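You operate a simulated robot arm through the tools that you are given. There is no shell and no other tool.

You are at the controls of a simulated robot arm. One attempt, no reset.

## Task
Stop the belt, switch to HAND, press LAMP TEST and zero the counter and the speed.
Fine: Stop it first; LAMP TEST once; main switch and red stop stay.

It is judged by the outcome, as a careful person would: the job done as asked, and still so three seconds after it is handed in. It fails if anything else is knocked over, pushed out of place, dropped, spilled or broken.

## Robot
A 6-joint arm with a two-finger gripper, fixed in place. Base frame: the origin is on the floor under the middle of its stand, x ahead of it, y to its left, z up. Readings come in m, degrees, newtons and seconds.
It reaches about 1.417 m from its shoulder. Its first joint turns from -166.0 to 166.0 degrees. Payload 3.43 kg.
The TCP is the grasp point between the finger pads, 0.02 m short of the fingertips. In the tool frame z runs along the fingers and y along their closing line. The gripper opens to 0.19 m; its body begins 0.248 m behind the TCP.
Orientation is that of the tool frame in the base frame, as a unit quaternion [x, y, z, w]. With the fingers straight down and closing along the base's y, the tool's x points along the base's -x, its y along +y and its z along -z.

## Interface
- The arm moves only by the tool nudge_tool. Its arguments are lists of equal length, an entry for each row: "linear": the shift along the tool's x, y, z in m, a list of three; "rotation": the turn, a rotation vector about the tool's x, y, z in degrees, a list of three; "hand": the finger opening in m, from 0 to 0.19. In form: {"linear": [[dx, dy, dz], ...], "rotation": [[wx, wy, wz], ...], "hand": [hand, ...]}. A call has 1 to 20 rows; each row is the pose to reach, as a shift and turn from the pose commanded when the call began, along the tool's axes at that moment. A row lasts 0.2 s, in which the tool goes at most 0.05 m and 8.6 degrees; a call with a longer step from one row to the next is refused whole, and so is a gripper value outside its range. Where a pose cannot be reached the arm comes as near as it can. A force on the tool above 90 N (or 10 N above the force at the start of the call, whichever is more), or a blocked arm, ends the call early, and 0.2 s more pass. The fingers move at their own pace (about 0.153 m/s each) and stop on an object; they squeeze with about 38 N. The grip force told is the motor's: it shows also when the fingers shut on nothing. Time passes only in rows, and 0.2 s behind the last, so rows that repeat a pose let the fingers close. The reply holds the time, the measured pose of the TCP, the force on the tool along the base axes, the opening and the grip force, in the units named above and with some noise, with the torque about the TCP (base axes, N m) and any sound that the robot's microphone picked up.
- Cameras (640 x 400 px; columns grow to the right, rows downward): "scene" is fixed at [0.0621, 0.5094, 1.5299]; the picture's right is [-0.37, -0.93, 0.00], its down [-0.44, 0.18, -0.88] and it looks along [0.82, -0.33, -0.48] (base axes); focal length 327 px, centre (320, 200). "wrist" rides on the gripper at [0.07, -0.008, -0.288] in the tool frame; the picture's right is [0.12, 0.99, 0.00], its down [-0.96, 0.12, -0.25] and it looks along [-0.25, 0.03, 0.97] (tool axes); focal length 261 px, centre (320, 200). There is no depth. A picture from a camera that has moved, and an enlarged one, comes with that camera's place and axes in the base frame and with its lens. The place of the scene camera against the robot may be out by one fixed shift of up to 0.025 m in any direction.
- snapshot(camera): a new picture of that camera. No time passes.
- raise_lower(by): moves the trunk up (or, below 0, down) by that many m; the arm rides with it, the base frame stays. It gives what a move gives, with no picture.
- close_up(camera, box): a new picture of the part [left, top, right, bottom] of that camera's present view, enlarged. No time passes.
- sign_off(): hands the job in; it is judged then, once.

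Nothing tells you positions but the pictures and the camera data. Unless the task says otherwise, let go and move clear before handing in.

The tools are called after "Call:" by a JSON object that holds its "name" and its "arguments". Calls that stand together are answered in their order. nudge_tool: Moves the arm, as the interface text tells. Its arguments: {"type":"object","properties":{"linear":{"type":"array","items":{"type":"array","items":{"type":"number"}}},"rotation":{"type":"array","items":{"type":"array","items":{"type":"number"}}},"hand":{"type":"array","items":{"type":"number"}}},"required":["linear","rotation","hand"]} The other tools are called the same way: raise_lower (by) moves the trunk up or down; snapshot (camera) takes a picture; close_up (camera, box) takes an enlarged picture of a part of a camera's view; sign_off () hands the job in.

At the start:

```text
clock: 0.0
tcp_pos: [0.5325, 0.4013, 1.3153]
ee_rot: [0.0, 1.0, 0.0, 0.0]
ft_force: [0.4, 0.0, 0.1]
moment: [-0.02, -0.04, 0.01]
gripper_width: 0.1898
gripper_force: 0.1
trunk travel left (down, up): [-0.325, 0.115]
```

scene: 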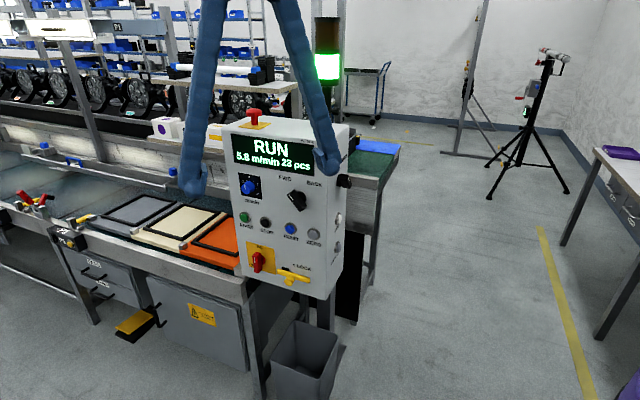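
wrist: 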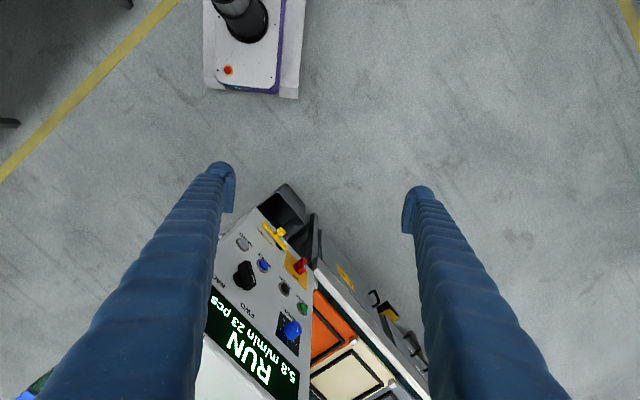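

I see a control box with a RUN display, a red mushroom stop on top, knobs, buttons and a main switch on its face. I'll look closer before moving.

Call:
{"name": "close_up", "arguments": {"camera": "scene", "box": [210, 100, 370, 200]}}

Call:
{"name": "close_up", "arguments": {"camera": "scene", "box": [210, 200, 370, 300]}}

Call:
{"name": "close_up", "arguments": {"camera": "wrist", "box": [190, 180, 350, 280]}}

Call:
{"name": "close_up", "arguments": {"camera": "wrist", "box": [190, 280, 350, 400]}}

```text
4.00 times, centred on (290, 150) of scene
camera zoom: at [0.0621, 0.5094, 1.5299], right [-0.37, -0.93, 0.0], down [-0.44, 0.18, -0.88], along [0.82, -0.33, -0.48], focal length 1307 px, centre (440, 400)
```

zoom: 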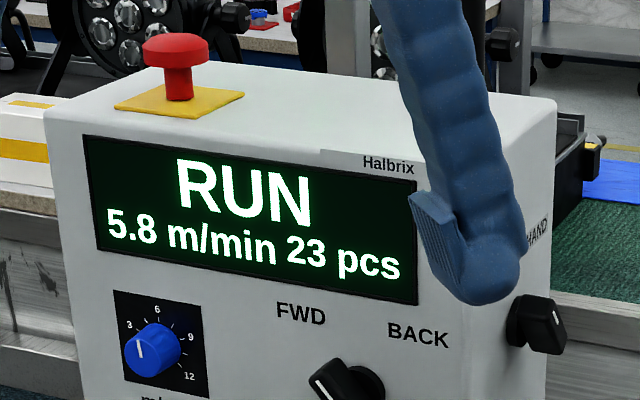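

```text
4.00 times, centred on (290, 250) of scene
camera zoom: at [0.0621, 0.5094, 1.5299], right [-0.37, -0.93, 0.0], down [-0.44, 0.18, -0.88], along [0.82, -0.33, -0.48], focal length 1307 px, centre (440, 0)
```

zoom: 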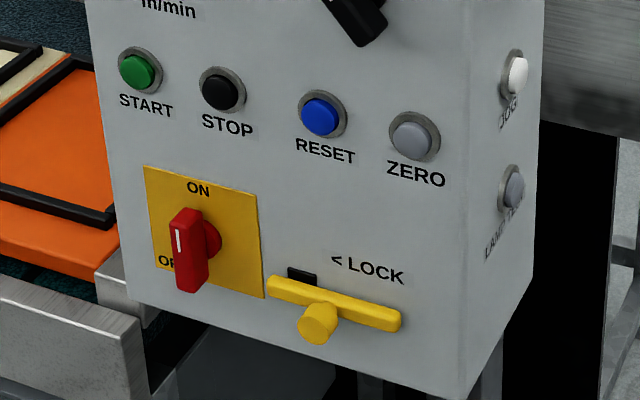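

```text
4.00 times, centred on (270, 230) of wrist
camera zoom: at [0.463, 0.3925, 1.6017], right [-0.12, 0.99, 0.0], down [0.96, 0.12, 0.25], along [0.25, 0.03, -0.97], focal length 1043 px, centre (520, 80)
```

zoom: 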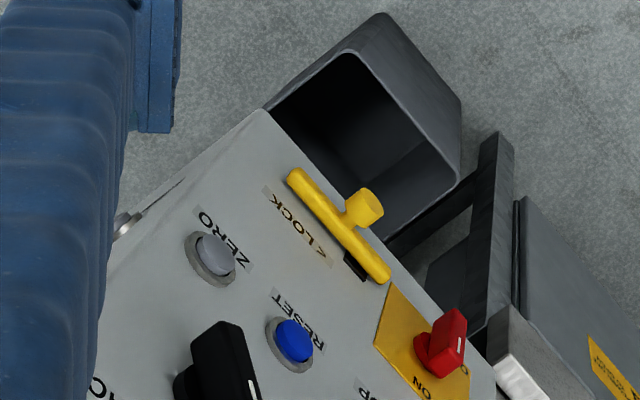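

```text
3.33 times, centred on (270, 340) of wrist
camera zoom: at [0.463, 0.3925, 1.6017], right [-0.12, 0.99, 0.0], down [0.96, 0.12, 0.25], along [0.25, 0.03, -0.97], focal length 869 px, centre (487, -267)
```

zoom: 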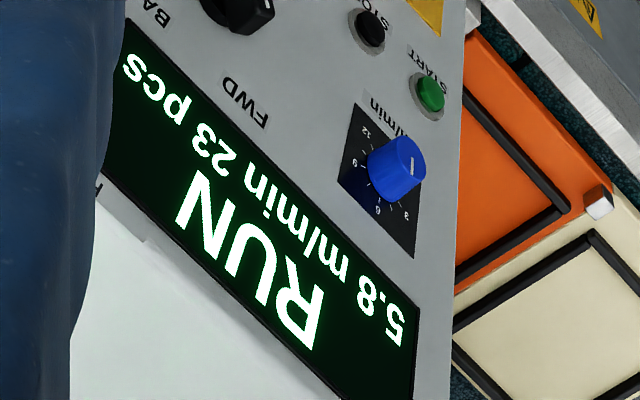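

The control box's front faces left and back toward the camera (normal about [-0.79, 0.61, 0]). HAND, JOG and LAMP TEST are on its right side. STOP is roughly at (0.84, 0.38, 1.03), so I'll bring the gripper level in front of the face for a better view.

Call:
{"name": "nudge_tool", "arguments": {"linear": [[-0.0014, 0.0146, 0.0154], [-0.0029, 0.0293, 0.0307], [-0.0043, 0.0439, 0.0461], [-0.0057, 0.0586, 0.0614], [-0.0071, 0.0732, 0.0768], [-0.0086, 0.0879, 0.0921], [-0.01, 0.1025, 0.1075], [-0.0114, 0.1171, 0.1229], [-0.0129, 0.1318, 0.1382], [-0.0143, 0.1464, 0.1536], [-0.0157, 0.1611, 0.1689], [-0.0171, 0.1757, 0.1843], [-0.0186, 0.1904, 0.1996], [-0.02, 0.205, 0.215]], "rotation": [[2.06, -6.19, 2.06], [4.12, -12.37, 4.12], [6.19, -18.56, 6.19], [8.25, -24.74, 8.25], [10.31, -30.93, 10.31], [12.37, -37.11, 12.37], [14.44, -43.3, 14.44], [16.5, -49.49, 16.5], [18.56, -55.67, 18.56], [20.62, -61.86, 20.62], [22.68, -68.04, 22.68], [24.75, -74.23, 24.75], [26.81, -80.41, 26.81], [28.87, -86.6, 28.87]], "hand": [0.19, 0.19, 0.19, 0.19, 0.19, 0.19, 0.19, 0.19, 0.19, 0.19, 0.19, 0.19, 0.19, 0.19]}}

Call:
{"name": "snapshot", "arguments": {"camera": "wrist"}}

Call:
{"name": "snapshot", "arguments": {"camera": "scene"}}

```text
clock: 3.0
tcp_pos: [0.5522, 0.6058, 1.0983]
ee_rot: [0.225, 0.67, -0.225, 0.671]
ft_force: [-0.1, 0.0, 0.5]
moment: [0.05, 0.09, -0.09]
gripper_width: 0.19
gripper_force: 0.1
trunk travel left (down, up): [-0.325, 0.115]
```

```text
taken
camera wrist: at [0.3184, 0.7723, 1.0278], right [0.6, 0.79, -0.12], down [-0.13, 0.24, 0.96], along [0.79, -0.56, 0.25], focal length 261 px, centre (320, 200)
```

wrist: 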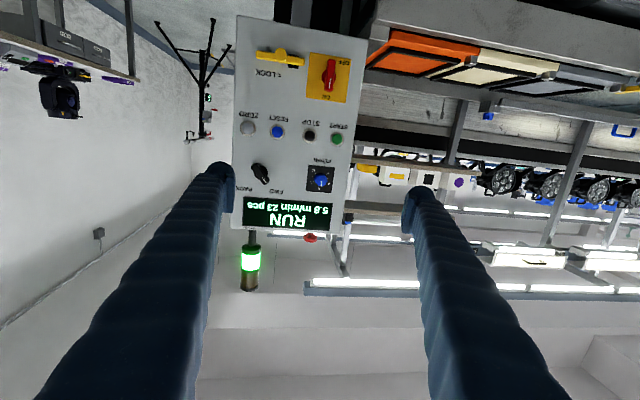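

```text
taken
```

scene: 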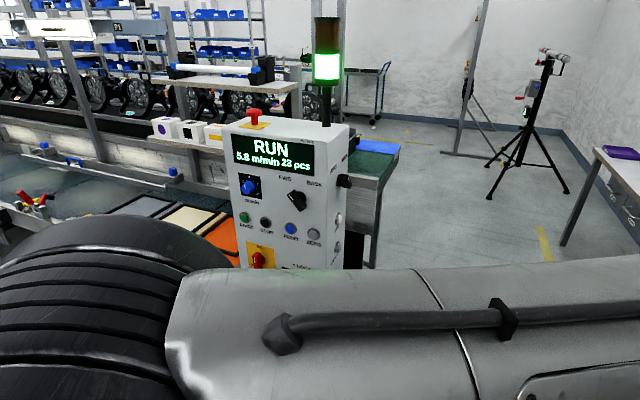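

The view is upside down but clear: the panel is nearly square-on. I'll zoom in on it for precise positions.

Call:
{"name": "close_up", "arguments": {"camera": "wrist", "box": [225, 10, 385, 110]}}

Call:
{"name": "close_up", "arguments": {"camera": "wrist", "box": [220, 110, 380, 210]}}

Call:
{"name": "close_up", "arguments": {"camera": "wrist", "box": [220, 150, 380, 250]}}

Call:
{"name": "close_up", "arguments": {"camera": "scene", "box": [220, 100, 380, 200]}}

Call:
{"name": "close_up", "arguments": {"camera": "scene", "box": [310, 120, 374, 160]}}

```text
4.00 times, centred on (305, 60) of wrist
camera zoom: at [0.3184, 0.7723, 1.0278], right [0.6, 0.79, -0.12], down [-0.13, 0.24, 0.96], along [0.79, -0.56, 0.25], focal length 1043 px, centre (380, 760)
```

zoom: 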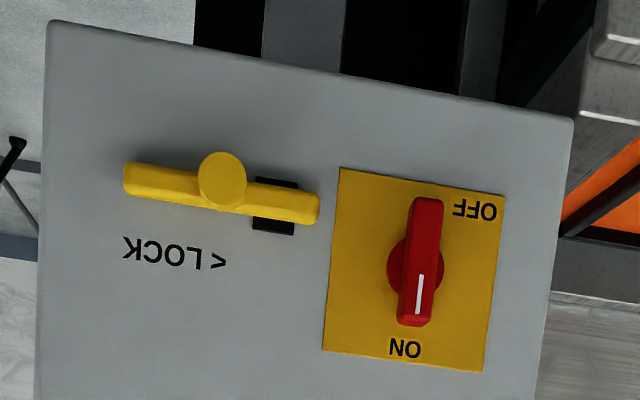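

```text
4.00 times, centred on (300, 160) of wrist
camera zoom: at [0.3184, 0.7723, 1.0278], right [0.6, 0.79, -0.12], down [-0.13, 0.24, 0.96], along [0.79, -0.56, 0.25], focal length 1043 px, centre (400, 360)
```

zoom: 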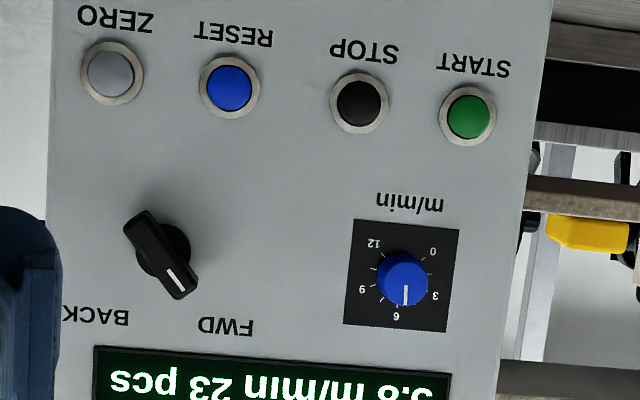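

```text
4.00 times, centred on (300, 200) of wrist
camera zoom: at [0.3184, 0.7723, 1.0278], right [0.6, 0.79, -0.12], down [-0.13, 0.24, 0.96], along [0.79, -0.56, 0.25], focal length 1043 px, centre (400, 200)
```

zoom: 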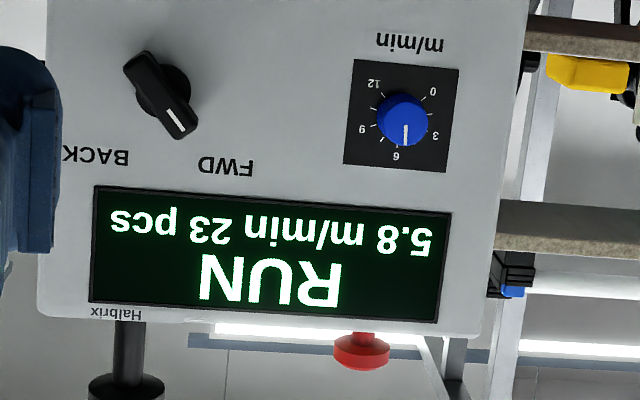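

```text
4.00 times, centred on (300, 150) of scene
camera zoom: at [0.0621, 0.5094, 1.5299], right [-0.37, -0.93, 0.0], down [-0.44, 0.18, -0.88], along [0.82, -0.33, -0.48], focal length 1307 px, centre (400, 400)
```

zoom: 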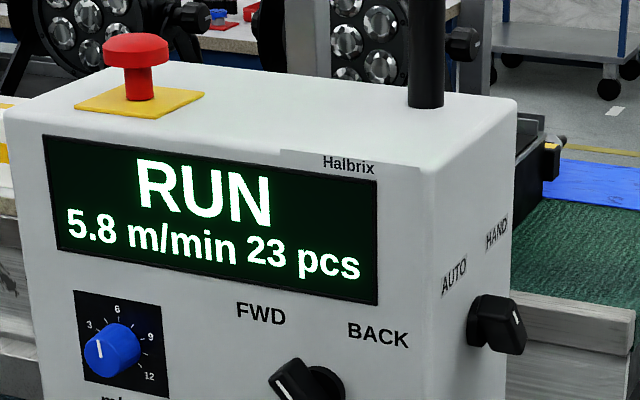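

```text
10.00 times, centred on (342, 140) of scene
camera zoom: at [0.0621, 0.5094, 1.5299], right [-0.37, -0.93, 0.0], down [-0.44, 0.18, -0.88], along [0.82, -0.33, -0.48], focal length 3268 px, centre (100, 800)
```

zoom: 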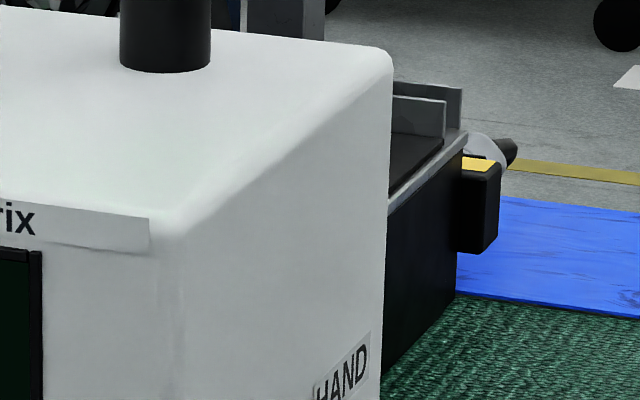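

The two wrist views agree. The face is at about 45° (normal ≈ [-0.71, 0.71, 0]), and STOP is near (0.841, 0.350, 1.038), START (0.893, 0.398), RESET (0.786, 0.292) and ZERO (0.736, 0.243). Next I'll square up to the face, close the fingers and stand off in front of STOP.

Call:
{"name": "nudge_tool", "arguments": {"linear": [[0.0075, -0.0013, 0.0308], [0.015, -0.0027, 0.0616], [0.0225, -0.004, 0.0924], [0.03, -0.0053, 0.1231], [0.0375, -0.0067, 0.1539], [0.045, -0.008, 0.1847], [0.0525, -0.0094, 0.2155], [0.06, -0.0107, 0.2463], [0.06, -0.0107, 0.2463]], "rotation": [[1.0, 0, 0], [2.0, 0, 0], [3.0, 0, 0], [4.0, 0, 0], [5.0, 0, 0], [6.0, 0, 0], [7.0, 0, 0], [8.0, 0, 0], [8.0, 0, 0]], "hand": [0.0, 0.0, 0.0, 0.0, 0.0, 0.0, 0.0, 0.0, 0.0]}}

Call:
{"name": "snapshot", "arguments": {"camera": "wrist"}}

Call:
{"name": "snapshot", "arguments": {"camera": "scene"}}

```text
clock: 5.0
tcp_pos: [0.7453, 0.4484, 1.0394]
ee_rot: [0.27, 0.653, -0.27, 0.653]
ft_force: [0.0, 0.1, -0.2]
moment: [0.01, 0.0, 0.01]
gripper_width: 0.0
gripper_force: 34.3
trunk travel left (down, up): [-0.325, 0.115]
```

```text
taken
camera wrist: at [0.5347, 0.6461, 0.9691], right [0.7, 0.7, -0.12], down [-0.09, 0.26, 0.96], along [0.71, -0.66, 0.25], focal length 261 px, centre (320, 200)
```

wrist: 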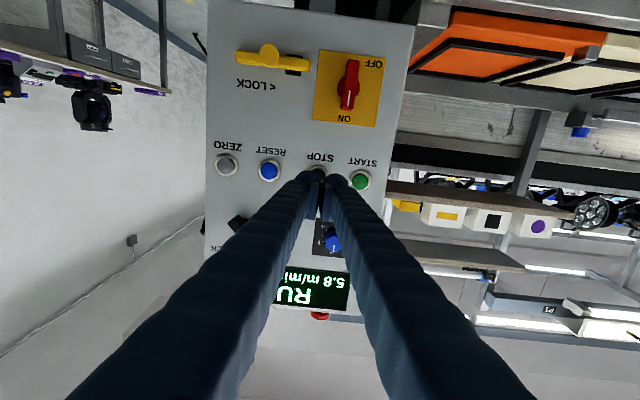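

```text
taken
```

scene: 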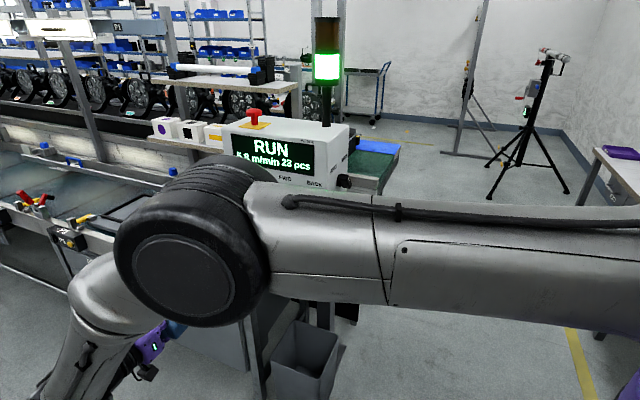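

Call:
{"name": "close_up", "arguments": {"camera": "wrist", "box": [200, 130, 400, 255]}}

Call:
{"name": "close_up", "arguments": {"camera": "wrist", "box": [290, 150, 370, 200]}}

```text
3.20 times, centred on (300, 192) of wrist
camera zoom: at [0.5347, 0.6461, 0.9691], right [0.7, 0.7, -0.12], down [-0.09, 0.26, 0.96], along [0.71, -0.66, 0.25], focal length 834 px, centre (384, 224)
```

zoom: 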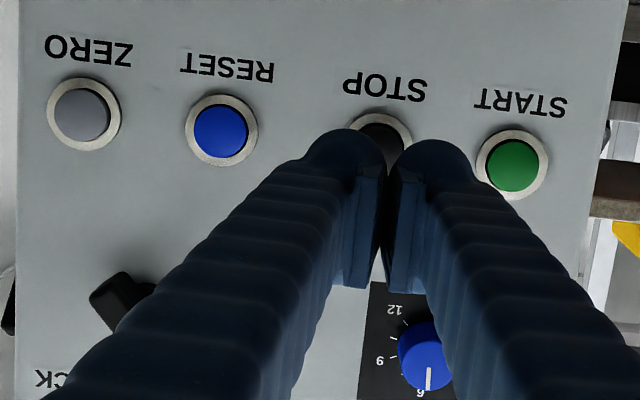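

```text
8.00 times, centred on (330, 175) of wrist
camera zoom: at [0.5347, 0.6461, 0.9691], right [0.7, 0.7, -0.12], down [-0.09, 0.26, 0.96], along [0.71, -0.66, 0.25], focal length 2085 px, centre (240, 400)
```

zoom: 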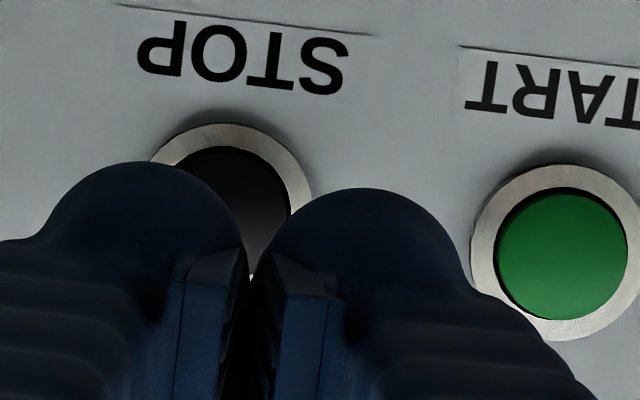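

The fingertips are two rounded lobes about 15 mm off the centre line. I'll press with the right-hand lobe (tool +y) so it lands squarely on the cap, moving in to about 3 cm first.

Call:
{"name": "nudge_tool", "arguments": {"linear": [[0.0003, -0.006, 0.02], [0.0006, -0.012, 0.045], [0.001, -0.0167, 0.07], [0.001, -0.0167, 0.088]], "rotation": [[0, 0, 0], [0, 0, 0], [0, 0, 0], [0, 0, 0]], "hand": [0.0, 0.0, 0.0, 0.0]}}

Call:
{"name": "close_up", "arguments": {"camera": "wrist", "box": [240, 130, 400, 230]}}

Call:
{"name": "snapshot", "arguments": {"camera": "wrist"}}

```text
clock: 6.0
tcp_pos: [0.7961, 0.3739, 1.0391]
ee_rot: [0.269, 0.654, -0.269, 0.654]
ft_force: [-0.3, -0.1, 0.1]
moment: [0.0, 0.0, -0.01]
gripper_width: 0.0
gripper_force: 34.2
trunk travel left (down, up): [-0.325, 0.115]
```

```text
4.00 times, centred on (320, 180) of wrist
camera zoom: at [0.5859, 0.5711, 0.9685], right [0.7, 0.7, -0.12], down [-0.09, 0.26, 0.96], along [0.71, -0.66, 0.25], focal length 1043 px, centre (320, 280)
```

zoom: 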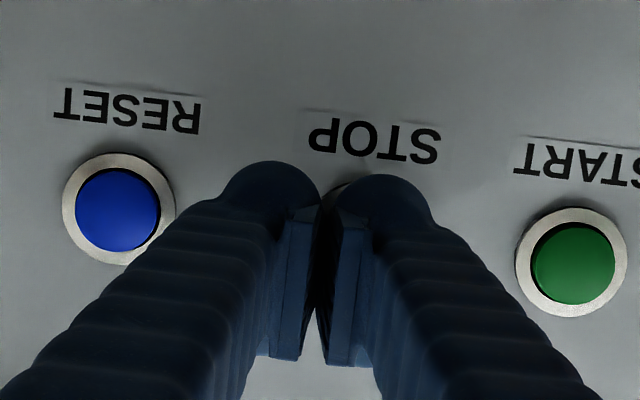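

```text
taken
camera wrist: at [0.5859, 0.5711, 0.9685], right [0.7, 0.7, -0.12], down [-0.09, 0.26, 0.96], along [0.71, -0.66, 0.25], focal length 261 px, centre (320, 200)
```

wrist: 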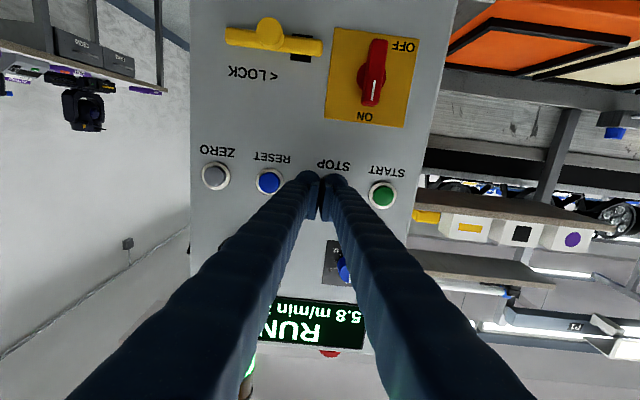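

The right lobe lines up with STOP, which sits about 3 cm ahead of the tip. I'll press in small steps and watch the force.

Call:
{"name": "nudge_tool", "arguments": {"linear": [[0, 0, 0.006], [0, 0, 0.011], [0, 0, 0.014], [0, 0, 0.017], [0, 0, 0.019]], "rotation": [[0, 0, 0], [0, 0, 0], [0, 0, 0], [0, 0, 0], [0, 0, 0]], "hand": [0.0, 0.0, 0.0, 0.0, 0.0]}}

Call:
{"name": "close_up", "arguments": {"camera": "wrist", "box": [240, 130, 400, 230]}}

Call:
{"name": "close_up", "arguments": {"camera": "scene", "box": [210, 120, 370, 220]}}

```text
clock: 7.2
tcp_pos: [0.8071, 0.3615, 1.0372]
ee_rot: [0.27, 0.654, -0.269, 0.654]
ft_force: [0.2, 0.2, -0.5]
moment: [-0.05, -0.03, 0.02]
gripper_width: 0.0003
gripper_force: 34.3
trunk travel left (down, up): [-0.325, 0.115]
```

```text
4.00 times, centred on (320, 180) of wrist
camera zoom: at [0.598, 0.5597, 0.9675], right [0.7, 0.7, -0.12], down [-0.09, 0.26, 0.96], along [0.71, -0.66, 0.25], focal length 1043 px, centre (320, 280)
```

zoom: 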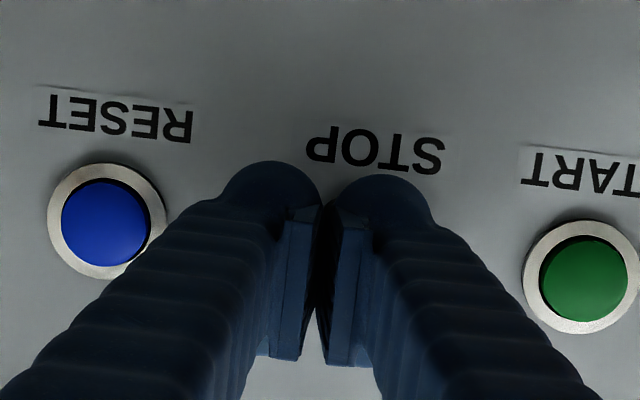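

```text
4.00 times, centred on (290, 170) of scene
camera zoom: at [0.0621, 0.5094, 1.5299], right [-0.37, -0.93, 0.0], down [-0.44, 0.18, -0.88], along [0.82, -0.33, -0.48], focal length 1307 px, centre (440, 320)
```

zoom: 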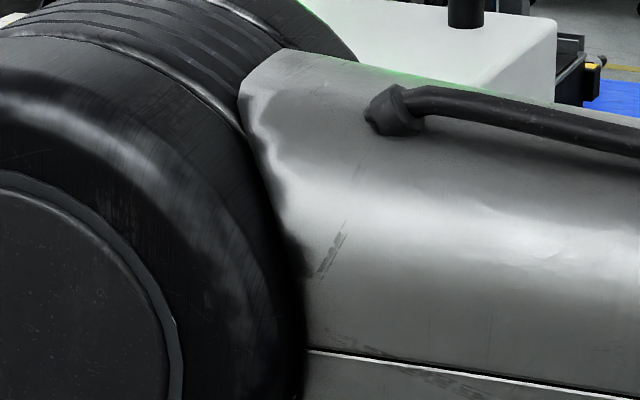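

No contact yet, with the tip about 1 cm from the ring plane. I'll continue in 2 mm steps.

Call:
{"name": "nudge_tool", "arguments": {"linear": [[0, 0, 0.002], [0, 0, 0.004], [0, 0, 0.006]], "rotation": [[0, 0, 0], [0, 0, 0], [0, 0, 0]], "hand": [0.0, 0.0, 0.0]}}

Call:
{"name": "snapshot", "arguments": {"camera": "wrist"}}

```text
clock: 8.0
tcp_pos: [0.8116, 0.3591, 1.0381]
ee_rot: [0.269, 0.654, -0.269, 0.654]
ft_force: [-1.1, -0.1, 0.3]
moment: [0.01, 0.02, 0.0]
gripper_width: 0.0001
gripper_force: 34.5
trunk travel left (down, up): [-0.325, 0.115]
```

```text
taken
camera wrist: at [0.6016, 0.5561, 0.967], right [0.7, 0.7, -0.12], down [-0.09, 0.26, 0.96], along [0.71, -0.66, 0.25], focal length 261 px, centre (320, 200)
```

wrist: 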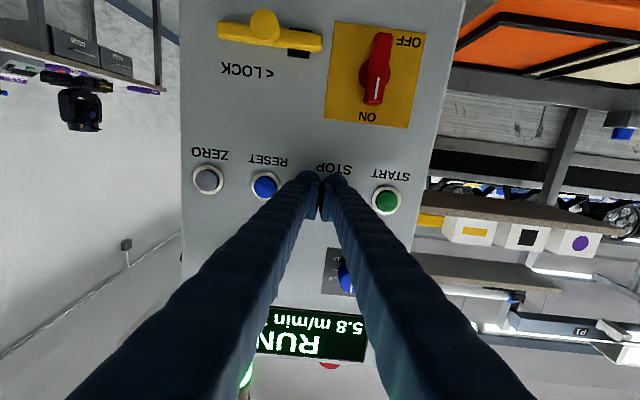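

Possible first contact (about 1 N), and the display still shows RUN. I'll continue in small steps.

Call:
{"name": "nudge_tool", "arguments": {"linear": [[0, 0, 0.002], [0, 0, 0.004]], "rotation": [[0, 0, 0], [0, 0, 0]], "hand": [0.0, 0.0]}}

Call:
{"name": "snapshot", "arguments": {"camera": "wrist"}}

```text
clock: 8.6
tcp_pos: [0.8151, 0.3563, 1.0378]
ee_rot: [0.269, 0.654, -0.27, 0.653]
ft_force: [-2.6, 4.4, -1.4]
moment: [0.02, 0.06, 0.07]
gripper_width: 0.0
gripper_force: 34.3
trunk travel left (down, up): [-0.325, 0.115]
heard: click
```

```text
taken
camera wrist: at [0.6045, 0.5537, 0.9683], right [0.7, 0.7, -0.12], down [-0.09, 0.26, 0.96], along [0.71, -0.66, 0.25], focal length 261 px, centre (320, 200)
```

wrist: 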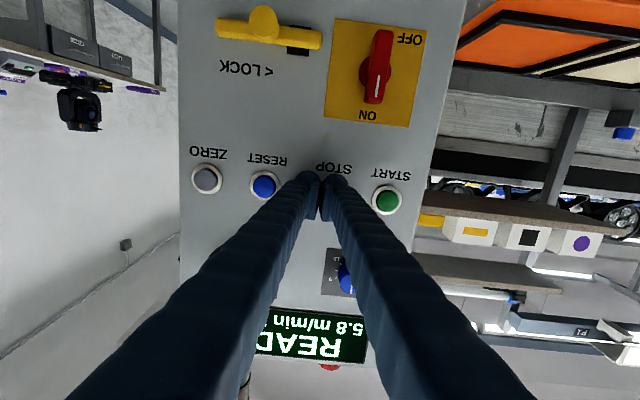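

STOP clicked and the display now reads READY. I'll back off and move across to ZERO at about (0.735, 0.242, 1.039).

Call:
{"name": "nudge_tool", "arguments": {"linear": [[0, 0, -0.015], [0, 0, -0.03], [-0.0005, -0.035, -0.03], [-0.001, -0.075, -0.03], [-0.0015, -0.115, -0.03], [-0.0015, -0.1524, -0.03], [-0.0015, -0.1524, -0.028]], "rotation": [[0, 0, 0], [0, 0, 0], [0, 0, 0], [0, 0, 0], [0, 0, 0], [0, 0, 0], [0, 0, 0]], "hand": [0, 0, 0, 0, 0, 0, 0]}}

Call:
{"name": "close_up", "arguments": {"camera": "wrist", "box": [240, 130, 400, 230]}}

Call:
{"name": "snapshot", "arguments": {"camera": "scene"}}

Call:
{"name": "snapshot", "arguments": {"camera": "wrist"}}

```text
clock: 10.2
tcp_pos: [0.6885, 0.2642, 1.0366]
ee_rot: [0.269, 0.655, -0.27, 0.653]
ft_force: [0.1, 0.1, -0.1]
moment: [0.0, 0.03, 0.06]
gripper_width: 0.0002
gripper_force: 34.7
trunk travel left (down, up): [-0.325, 0.115]
```

```text
4.00 times, centred on (320, 180) of wrist
camera zoom: at [0.4783, 0.4612, 0.9662], right [0.7, 0.7, -0.12], down [-0.09, 0.26, 0.96], along [0.71, -0.66, 0.24], focal length 1043 px, centre (320, 280)
```

zoom: 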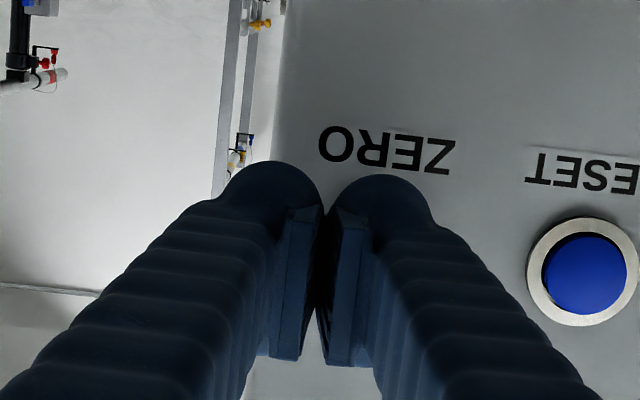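

```text
taken
```

scene: 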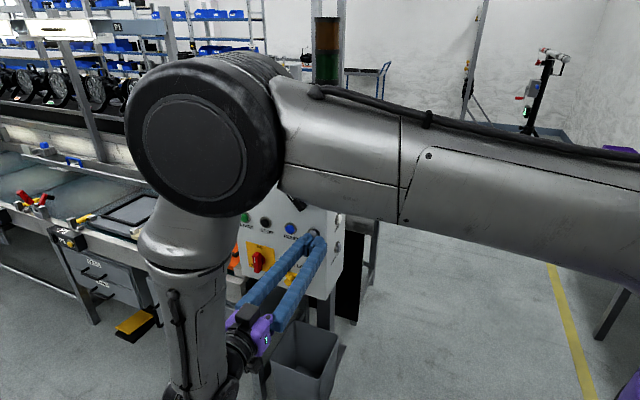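

```text
taken
camera wrist: at [0.4783, 0.4612, 0.9662], right [0.7, 0.7, -0.12], down [-0.09, 0.26, 0.96], along [0.71, -0.66, 0.24], focal length 261 px, centre (320, 200)
```

wrist: 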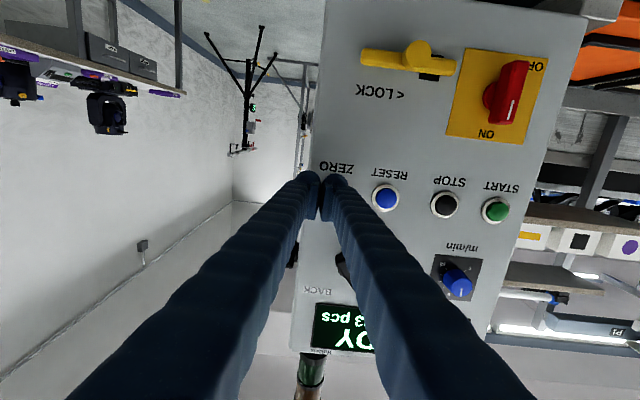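

The belt reads READY and 23 pcs remain on the counter. I need to rise about 3 mm to centre on ZERO, then press in steps.

Call:
{"name": "nudge_tool", "arguments": {"linear": [[-0.003, 0.0005, 0.006], [-0.003, 0.0005, 0.011], [-0.003, 0.0005, 0.015], [-0.003, 0.0005, 0.018], [-0.003, 0.0005, 0.02]], "rotation": [[0, 0, 0], [0, 0, 0], [0, 0, 0], [0, 0, 0], [0, 0, 0]], "hand": [0, 0, 0, 0, 0]}}

Call:
{"name": "snapshot", "arguments": {"camera": "wrist"}}

```text
clock: 11.4
tcp_pos: [0.7023, 0.2523, 1.0423]
ee_rot: [0.269, 0.654, -0.269, 0.654]
ft_force: [0.0, -1.4, -0.2]
moment: [0.01, 0.03, 0.04]
gripper_width: 0.0001
gripper_force: 33.9
trunk travel left (down, up): [-0.325, 0.115]
```

```text
taken
camera wrist: at [0.4917, 0.4489, 0.9722], right [0.7, 0.7, -0.12], down [-0.09, 0.26, 0.96], along [0.71, -0.66, 0.25], focal length 261 px, centre (320, 200)
```

wrist: 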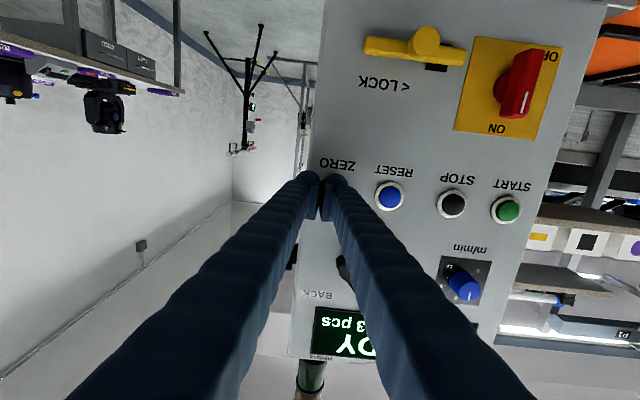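

Call:
{"name": "close_up", "arguments": {"camera": "wrist", "box": [240, 130, 400, 230]}}

```text
4.00 times, centred on (320, 180) of wrist
camera zoom: at [0.4917, 0.4489, 0.9722], right [0.7, 0.7, -0.12], down [-0.09, 0.26, 0.96], along [0.71, -0.66, 0.25], focal length 1043 px, centre (320, 280)
```

zoom: 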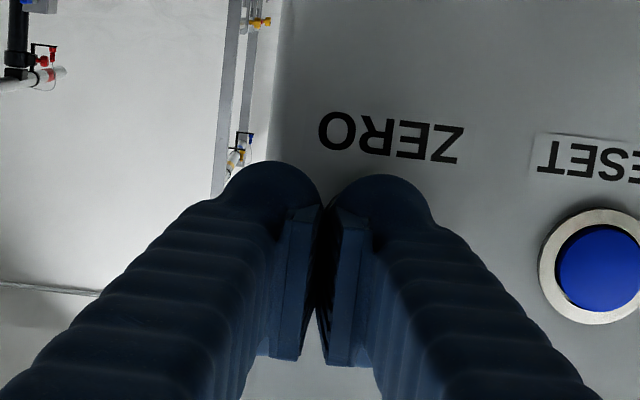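

Call:
{"name": "nudge_tool", "arguments": {"linear": [[0.0025, 0.001, 0.002], [0.0025, 0.001, 0.004], [0.0025, 0.001, 0.006]], "rotation": [[0, 0, 0], [0, 0, 0], [0, 0, 0]], "hand": [0, 0, 0]}}

Call:
{"name": "snapshot", "arguments": {"camera": "wrist"}}

```text
clock: 12.2
tcp_pos: [0.705, 0.2496, 1.0409]
ee_rot: [0.269, 0.654, -0.27, 0.654]
ft_force: [-3.0, 2.4, 0.1]
moment: [-0.03, -0.01, 0.03]
gripper_width: 0.0
gripper_force: 34.5
trunk travel left (down, up): [-0.325, 0.115]
heard: click
```

```text
taken
camera wrist: at [0.4962, 0.4471, 0.9701], right [0.7, 0.7, -0.12], down [-0.09, 0.26, 0.96], along [0.71, -0.66, 0.25], focal length 261 px, centre (320, 200)
```

wrist: 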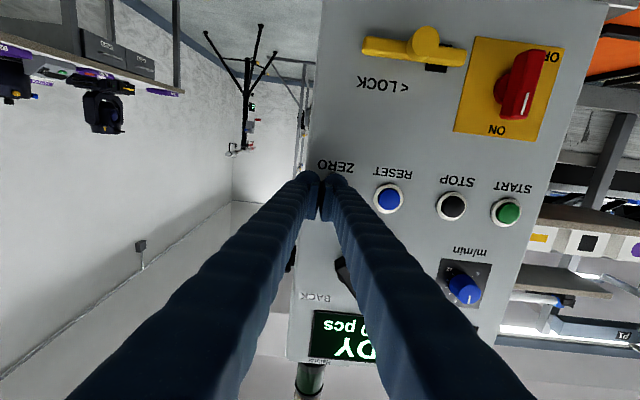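

ZERO clicked and the counter now shows 0 pcs. Next I'll back off and move in front of the speed knob, about (0.871, 0.377, 1.145), with the fingers slightly open.

Call:
{"name": "nudge_tool", "arguments": {"linear": [[0, 0, -0.03], [0, 0, -0.07], [-0.005, 0.01, -0.11], [-0.02, 0.05, -0.12], [-0.04, 0.09, -0.1213], [-0.06, 0.13, -0.1213], [-0.085, 0.17, -0.1213], [-0.105, 0.2071, -0.1213], [-0.105, 0.2071, -0.1213]], "rotation": [[0, 0, 0], [0, 0, 0], [0, 0, 0], [0, 0, 0], [0, 0, 0], [0, 0, 0], [0, 0, 0], [0, 0, 0], [0, 0, 0]], "hand": [0, 0, 0, 0.05, 0.09, 0.09, 0.09, 0.09, 0.09]}}

Call:
{"name": "snapshot", "arguments": {"camera": "wrist"}}

Call:
{"name": "close_up", "arguments": {"camera": "wrist", "box": [240, 130, 400, 230]}}

Call:
{"name": "snapshot", "arguments": {"camera": "scene"}}

```text
clock: 14.2
tcp_pos: [0.7649, 0.4821, 1.1432]
ee_rot: [0.269, 0.654, -0.271, 0.653]
ft_force: [-0.7, 0.3, 0.3]
moment: [0.0, -0.02, 0.01]
gripper_width: 0.0902
gripper_force: 0.1
trunk travel left (down, up): [-0.325, 0.115]
```

```text
taken
camera wrist: at [0.5549, 0.6799, 1.0724], right [0.7, 0.7, -0.12], down [-0.09, 0.26, 0.96], along [0.71, -0.66, 0.25], focal length 261 px, centre (320, 200)
```

wrist: 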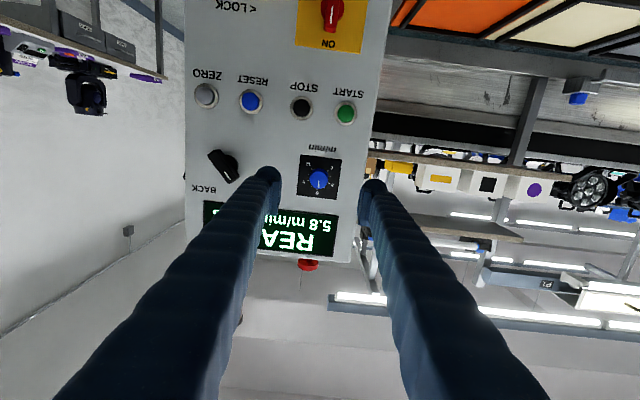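

```text
4.00 times, centred on (320, 180) of wrist
camera zoom: at [0.5549, 0.6799, 1.0724], right [0.7, 0.7, -0.12], down [-0.09, 0.26, 0.96], along [0.71, -0.66, 0.25], focal length 1043 px, centre (320, 280)
```

zoom: 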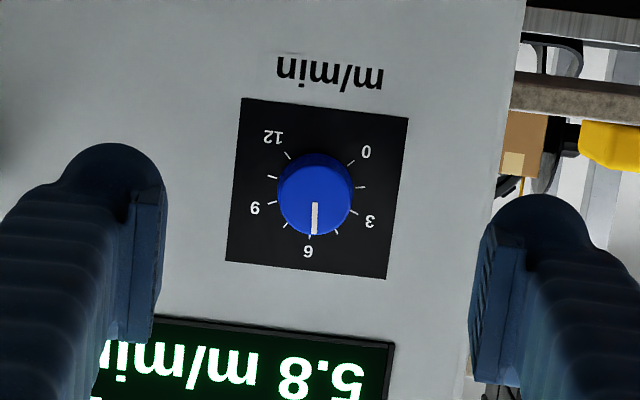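

```text
taken
```

scene: 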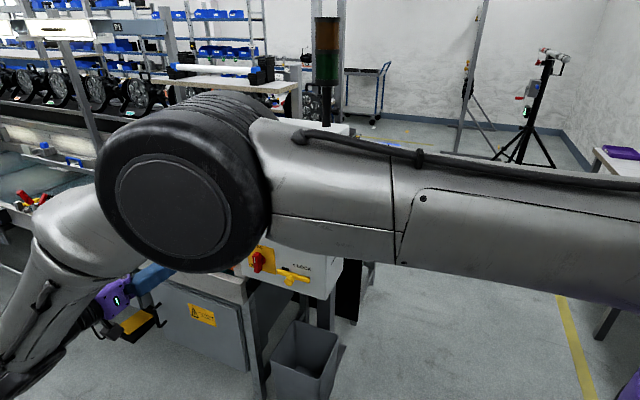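

The knob pointer is at 5.8, and 0 lies about 130° counter-clockwise from it. I'll zoom in to gauge how far the knob stands out.

Call:
{"name": "close_up", "arguments": {"camera": "wrist", "box": [295, 150, 343, 180]}}

Call:
{"name": "close_up", "arguments": {"camera": "wrist", "box": [295, 170, 343, 200]}}

```text
13.33 times, centred on (319, 165) of wrist
camera zoom: at [0.5549, 0.6799, 1.0724], right [0.7, 0.7, -0.12], down [-0.09, 0.26, 0.96], along [0.71, -0.66, 0.25], focal length 3475 px, centre (333, 667)
```

zoom: 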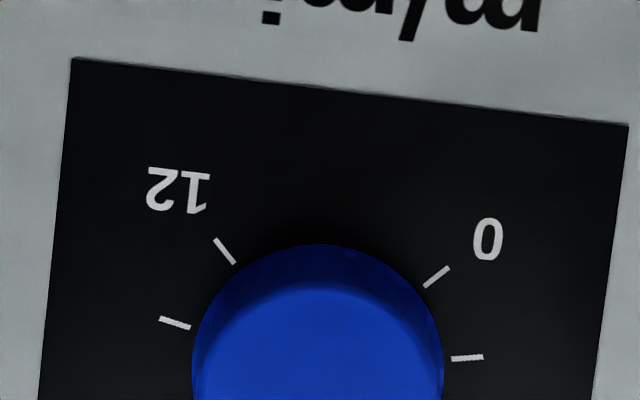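

```text
13.33 times, centred on (319, 185) of wrist
camera zoom: at [0.5549, 0.6799, 1.0724], right [0.7, 0.7, -0.12], down [-0.09, 0.26, 0.96], along [0.71, -0.66, 0.25], focal length 3475 px, centre (333, 400)
```

zoom: 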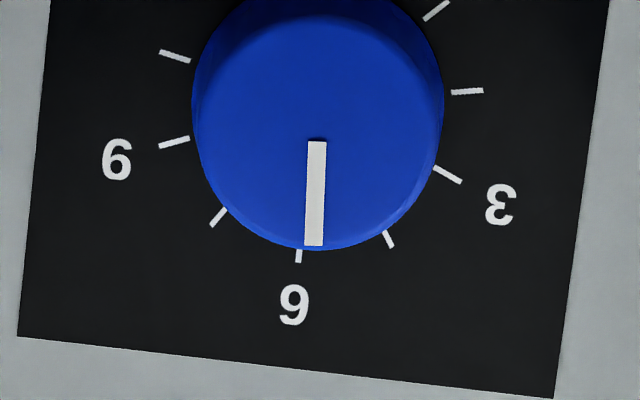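

The knob is about 32 mm across and stands out about 21 mm, and it needs about -130° of turn about the tool axis. I'll pre-rotate +65° while approaching, with the fingers at 0.065 m, so the full turn fits in one grip.

Call:
{"name": "nudge_tool", "arguments": {"linear": [[0, 0, 0], [-0.001, 0, 0.01], [-0.0015, -0.0005, 0.025], [-0.002, -0.0005, 0.04], [-0.0025, -0.001, 0.055], [-0.003, -0.001, 0.065], [-0.003, -0.001, 0.075], [-0.003, -0.001, 0.085], [-0.003, -0.001, 0.09], [-0.003, -0.001, 0.09]], "rotation": [[0, 0, 8], [0, 0, 16], [0, 0, 24], [0, 0, 32], [0, 0, 40], [0, 0, 48], [0, 0, 56], [0, 0, 62], [0, 0, 65], [0, 0, 65]], "hand": [0.065, 0.065, 0.065, 0.065, 0.065, 0.065, 0.065, 0.065, 0.065, 0.065]}}

Call:
{"name": "snapshot", "arguments": {"camera": "wrist"}}

Call:
{"name": "snapshot", "arguments": {"camera": "scene"}}

```text
clock: 16.4
tcp_pos: [0.8894, 0.503, 1.1297]
ee_rot: [0.579, 0.404, 0.123, 0.698]
ft_force: [-1.0, 0.0, -0.4]
moment: [0.04, 0.05, 0.01]
gripper_width: 0.0648
gripper_force: 0.0
out of reach, approached as far as the arm can: row 5, 6, 7, 8, 9, 10
trunk travel left (down, up): [-0.325, 0.115]
```

```text
taken
camera wrist: at [0.7292, 0.7495, 1.0925], right [0.37, 0.37, 0.85], down [-0.76, -0.4, 0.51], along [0.53, -0.84, 0.13], focal length 261 px, centre (320, 200)
```

wrist: 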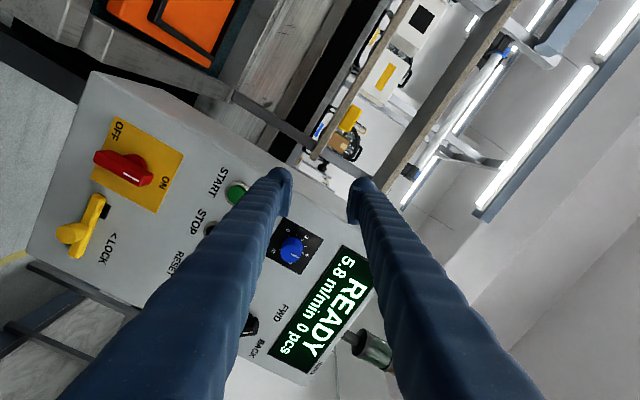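

```text
taken
```

scene: 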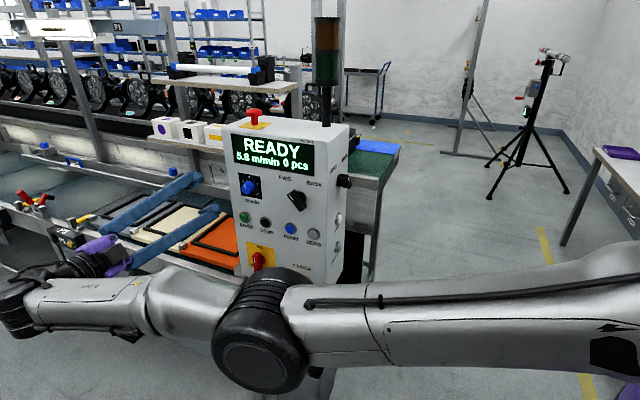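

That roll hit a wrist limit beyond about +35°, and the arm drifted sideways over the trays without contact. I'll unwind the roll gently and check how the arm responds.

Call:
{"name": "nudge_tool", "arguments": {"linear": [[0, 0, -0.01], [0, 0, -0.02]], "rotation": [[0, 0, -5], [0, 0, -10]], "hand": [0.065, 0.065]}}

Call:
{"name": "snapshot", "arguments": {"camera": "scene"}}

```text
clock: 17.0
tcp_pos: [0.8734, 0.5168, 1.1278]
ee_rot: [0.542, 0.455, 0.061, 0.704]
ft_force: [-0.3, -0.4, -1.3]
moment: [-0.02, 0.06, 0.02]
gripper_width: 0.0648
gripper_force: 0.0
trunk travel left (down, up): [-0.325, 0.115]
```

```text
taken
```

scene: 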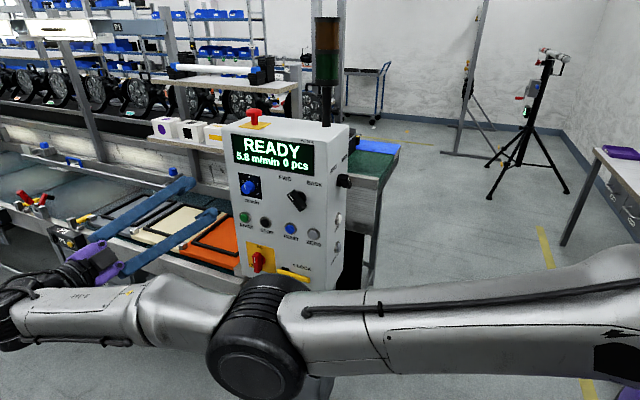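

Moves are relative to the pose actually reached, so I can unwind cleanly. I'll return to roll 0 in front of the knob.

Call:
{"name": "nudge_tool", "arguments": {"linear": [[0, 0, -0.01], [-0.0094, -0.0044, -0.015], [-0.0234, -0.011, -0.022], [-0.0375, -0.0176, -0.03], [-0.0515, -0.0241, -0.038], [-0.0656, -0.0307, -0.045], [-0.0796, -0.0373, -0.05], [-0.0937, -0.0439, -0.0523], [-0.0937, -0.0439, -0.0523]], "rotation": [[0, 0, -7], [0, 0, -14], [0, 0, -21], [0, 0, -28], [0, 0, -35], [0, 0, -42], [0, 0, -49], [0, 0, -55], [0, 0, -55]], "hand": [0.065, 0.065, 0.065, 0.065, 0.065, 0.065, 0.065, 0.065, 0.065]}}

Call:
{"name": "snapshot", "arguments": {"camera": "wrist"}}

Call:
{"name": "snapshot", "arguments": {"camera": "scene"}}

```text
clock: 19.0
tcp_pos: [0.8142, 0.545, 1.1289]
ee_rot: [0.322, 0.628, -0.227, 0.671]
ft_force: [0.7, 0.3, -0.5]
moment: [0.01, 0.01, 0.0]
gripper_width: 0.0649
gripper_force: 0.0
out of reach, approached as far as the arm can: row 2, 3, 4, 5, 6, 7, 8, 9
trunk travel left (down, up): [-0.325, 0.115]
```

```text
taken
camera wrist: at [0.6153, 0.7534, 1.0562], right [0.72, 0.7, 0.03], down [-0.2, 0.16, 0.97], along [0.67, -0.7, 0.25], focal length 261 px, centre (320, 200)
```

wrist: 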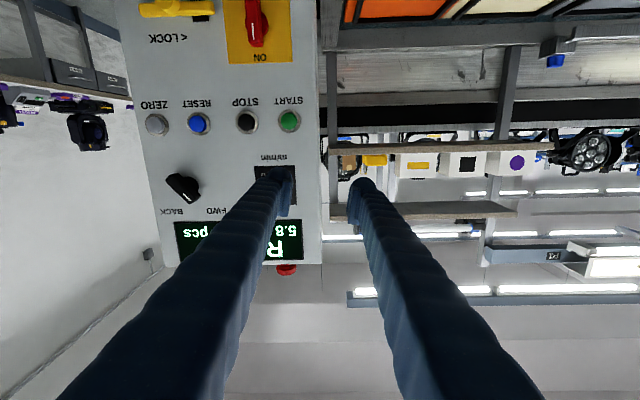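

```text
taken
```

scene: 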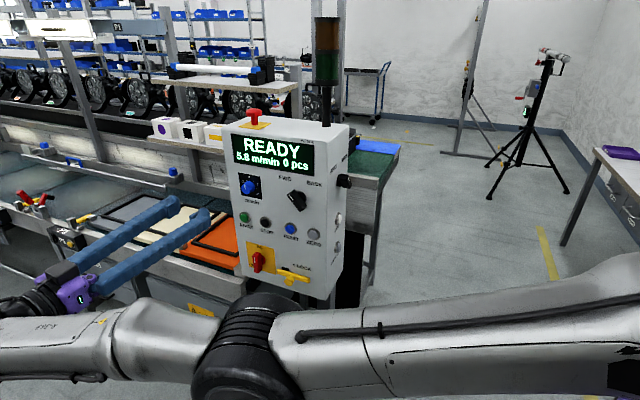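

The arm is stuck near a limit in an elbow-low posture. I'll retreat up and away from the panel to recover a comfortable posture.

Call:
{"name": "nudge_tool", "arguments": {"linear": [[-0.0226, -0.0065, -0.0103], [-0.0453, -0.0131, -0.0206], [-0.0679, -0.0196, -0.0309], [-0.0905, -0.0262, -0.0412], [-0.1131, -0.0327, -0.0515], [-0.1358, -0.0392, -0.0618], [-0.1584, -0.0458, -0.0721], [-0.181, -0.0523, -0.0824]], "rotation": [[0, 0, -1], [0, 0, -2], [0, 0, -3], [0, 0, -4], [0, 0, -5], [0, 0, -6], [0, 0, -7], [0, 0, -8.5]], "hand": [0.065, 0.065, 0.065, 0.065, 0.065, 0.065, 0.065, 0.065]}}

Call:
{"name": "snapshot", "arguments": {"camera": "scene"}}

```text
clock: 20.8
tcp_pos: [0.7343, 0.6072, 1.2783]
ee_rot: [0.283, 0.646, -0.277, 0.653]
ft_force: [0.8, 0.1, 0.5]
moment: [0.01, -0.03, -0.03]
gripper_width: 0.0651
gripper_force: 0.1
out of reach, approached as far as the arm can: row 1, 2, 3, 4, 5, 6, 7, 8
trunk travel left (down, up): [-0.325, 0.115]
```

```text
taken
```

scene: 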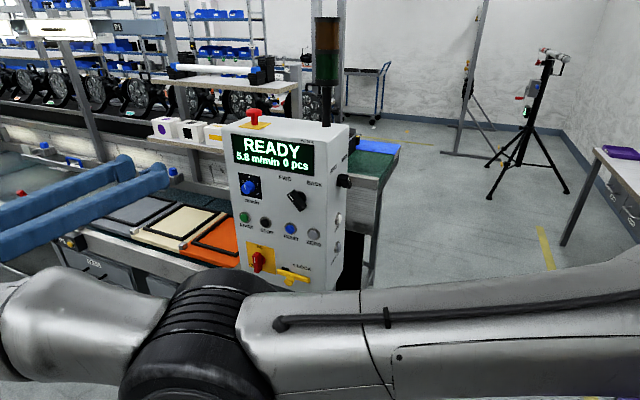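

The wrist seems to be near a singular posture. I'll pitch the fingers down here, well clear at 0.26 m from the panel, to free the wrist.

Call:
{"name": "nudge_tool", "arguments": {"linear": [[0, 0, 0], [0, 0, 0], [0, 0, 0], [0, 0, 0], [0, 0, 0], [0, 0, 0], [0, 0, 0], [0, 0, 0], [0, 0, 0], [0, 0, 0], [0, 0, 0]], "rotation": [[0, 8, 0], [0, 16, 0], [0, 24, 0], [0, 32, 0], [0, 40, 0], [0, 48, 0], [0, 56, 0], [0, 64, 0], [0, 72, 0], [0, 80, 0], [0, 88, 0]], "hand": [0.065, 0.065, 0.065, 0.065, 0.065, 0.065, 0.065, 0.065, 0.065, 0.065, 0.065]}}

Call:
{"name": "snapshot", "arguments": {"camera": "scene"}}

Call:
{"name": "snapshot", "arguments": {"camera": "wrist"}}

```text
clock: 23.2
tcp_pos: [0.7456, 0.618, 1.2732]
ee_rot: [0.389, 0.921, -0.01, 0.015]
ft_force: [1.6, 1.6, -0.5]
moment: [-0.44, 0.39, -0.02]
gripper_width: 0.0649
gripper_force: 0.0
out of reach, approached as far as the arm can: row 1, 2, 3, 4, 5, 6, 7, 8, 9, 10, 11
trunk travel left (down, up): [-0.325, 0.115]
```

```text
taken
```

scene: 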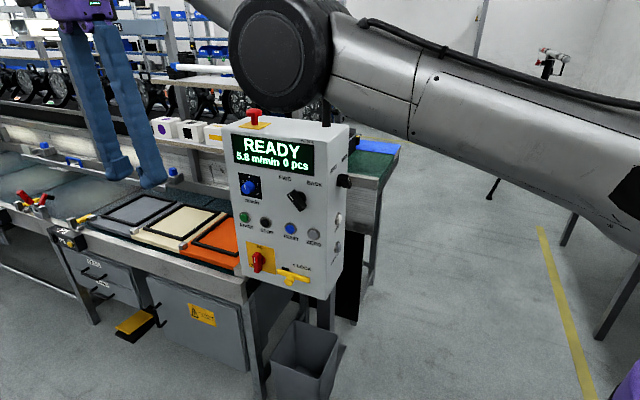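

```text
taken
camera wrist: at [0.6845, 0.6722, 1.5588], right [0.63, 0.78, -0.01], down [0.75, -0.6, 0.28], along [0.21, -0.19, -0.96], focal length 261 px, centre (320, 200)
```

wrist: 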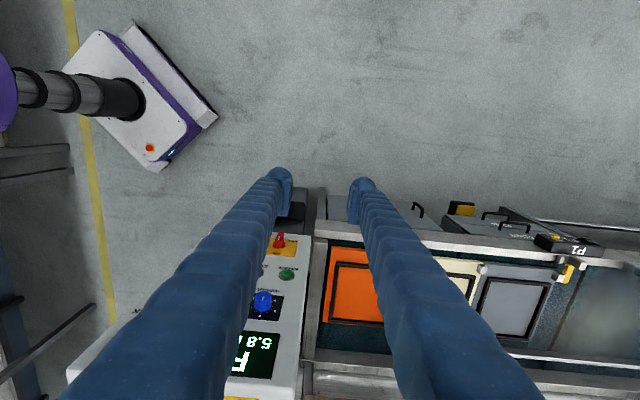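

Fingers are down and the arm is back in an elbow-high posture. I'll return to the known-good start pose to reset the configuration.

Call:
{"name": "nudge_tool", "arguments": {"linear": [[-0.0006, -0.0253, -0.0042], [-0.0011, -0.0506, -0.0084], [-0.0017, -0.0759, -0.0126], [-0.0022, -0.1012, -0.0168], [-0.0028, -0.1265, -0.021], [-0.0034, -0.1518, -0.0252], [-0.0039, -0.1771, -0.0295], [-0.0045, -0.2024, -0.0337], [-0.005, -0.2277, -0.0379], [-0.0056, -0.253, -0.0421], [-0.0061, -0.2783, -0.0421], [-0.0067, -0.3036, -0.0421]], "rotation": [[0, 0, -3.83], [0, 0, -7.67], [0, 0, -11.5], [0, 0, -15.33], [0, 0, -19.17], [0, 0, -23], [0, 0, -26.83], [0, 0, -30.67], [0, 0, -34.5], [0, 0, -38.33], [0, 0, -42.17], [0, 0, -46]], "hand": [0.065, 0.065, 0.065, 0.065, 0.065, 0.065, 0.065, 0.065, 0.065, 0.065, 0.065, 0.065]}}

Call:
{"name": "snapshot", "arguments": {"camera": "scene"}}

```text
clock: 25.8
tcp_pos: [0.7349, 0.5567, 1.3435]
ee_rot: [0.001, 1.0, -0.027, -0.003]
ft_force: [0.8, 0.4, -0.2]
moment: [-0.04, 0.11, -0.03]
gripper_width: 0.0653
gripper_force: 0.0
out of reach, approached as far as the arm can: row 1, 2, 3, 4, 5, 6, 7, 8, 9, 10, 11, 12
trunk travel left (down, up): [-0.325, 0.115]
```

```text
taken
```

scene: 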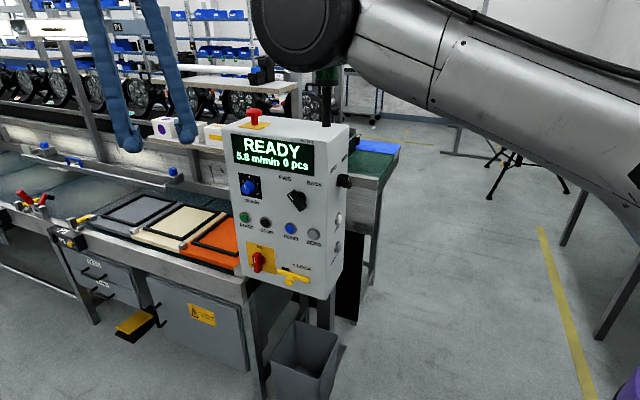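

The elbow flipped to the lower branch during that failed roll and can't fold back here. I'll move out to the clear aisle on the left, where the arm is nearly straight and I can flip the elbow back up.

Call:
{"name": "nudge_tool", "arguments": {"linear": [[0.01, 0.033, 0.0], [0.02, 0.066, 0.0], [0.03, 0.099, 0.0], [0.04, 0.132, 0.01], [0.05, 0.165, 0.02], [0.06, 0.198, 0.03], [0.07, 0.231, 0.04], [0.08, 0.264, 0.05], [0.09, 0.297, 0.06], [0.1, 0.33, 0.07], [0.11, 0.363, 0.08], [0.115, 0.393, 0.094]], "rotation": [[0, 0, 0], [0, 0, 0], [0, 0, 0], [0, 0, 0], [0, 0, 0], [0, 0, 0], [0, 0, 0], [0, 0, 0], [0, 0, 0], [0, 0, 0], [0, 0, 0], [0, 0, 0]], "hand": [0.065, 0.065, 0.065, 0.065, 0.065, 0.065, 0.065, 0.065, 0.065, 0.065, 0.065, 0.065]}}

Call:
{"name": "snapshot", "arguments": {"camera": "scene"}}

Call:
{"name": "snapshot", "arguments": {"camera": "wrist"}}

```text
clock: 28.4
tcp_pos: [0.5541, 0.7999, 1.2242]
ee_rot: [-0.001, 1.0, -0.011, 0.015]
ft_force: [0.5, -2.3, 1.3]
moment: [0.69, 0.11, 0.03]
gripper_width: 0.0653
gripper_force: 0.1
out of reach, approached as far as the arm can: row 2, 3, 4, 5, 6, 7, 8, 9, 10, 11, 12
trunk travel left (down, up): [-0.325, 0.115]
```

```text
taken
```

scene: 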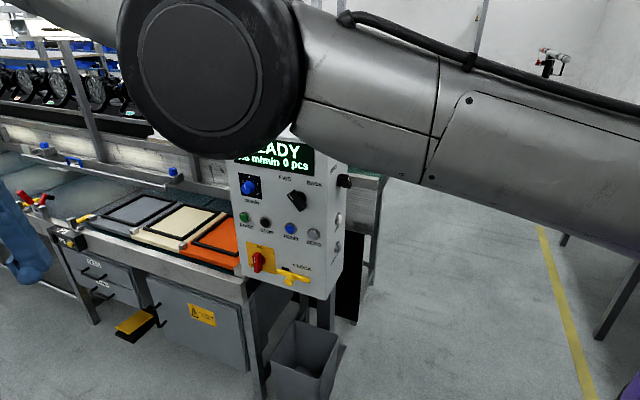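

```text
taken
camera wrist: at [0.4754, 0.7975, 1.509], right [-0.12, 0.99, -0.03], down [0.95, 0.12, 0.27], along [0.27, 0.01, -0.96], focal length 261 px, centre (320, 200)
```

wrist: 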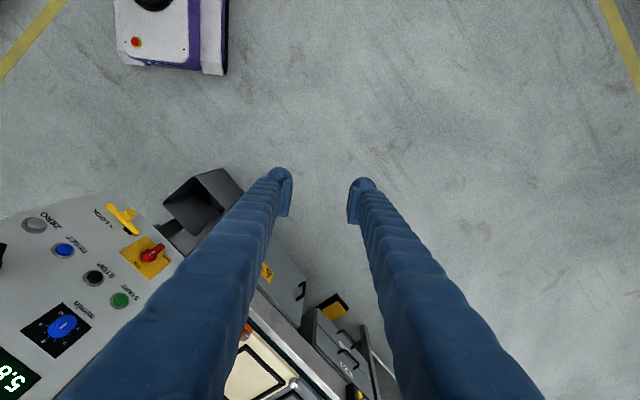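

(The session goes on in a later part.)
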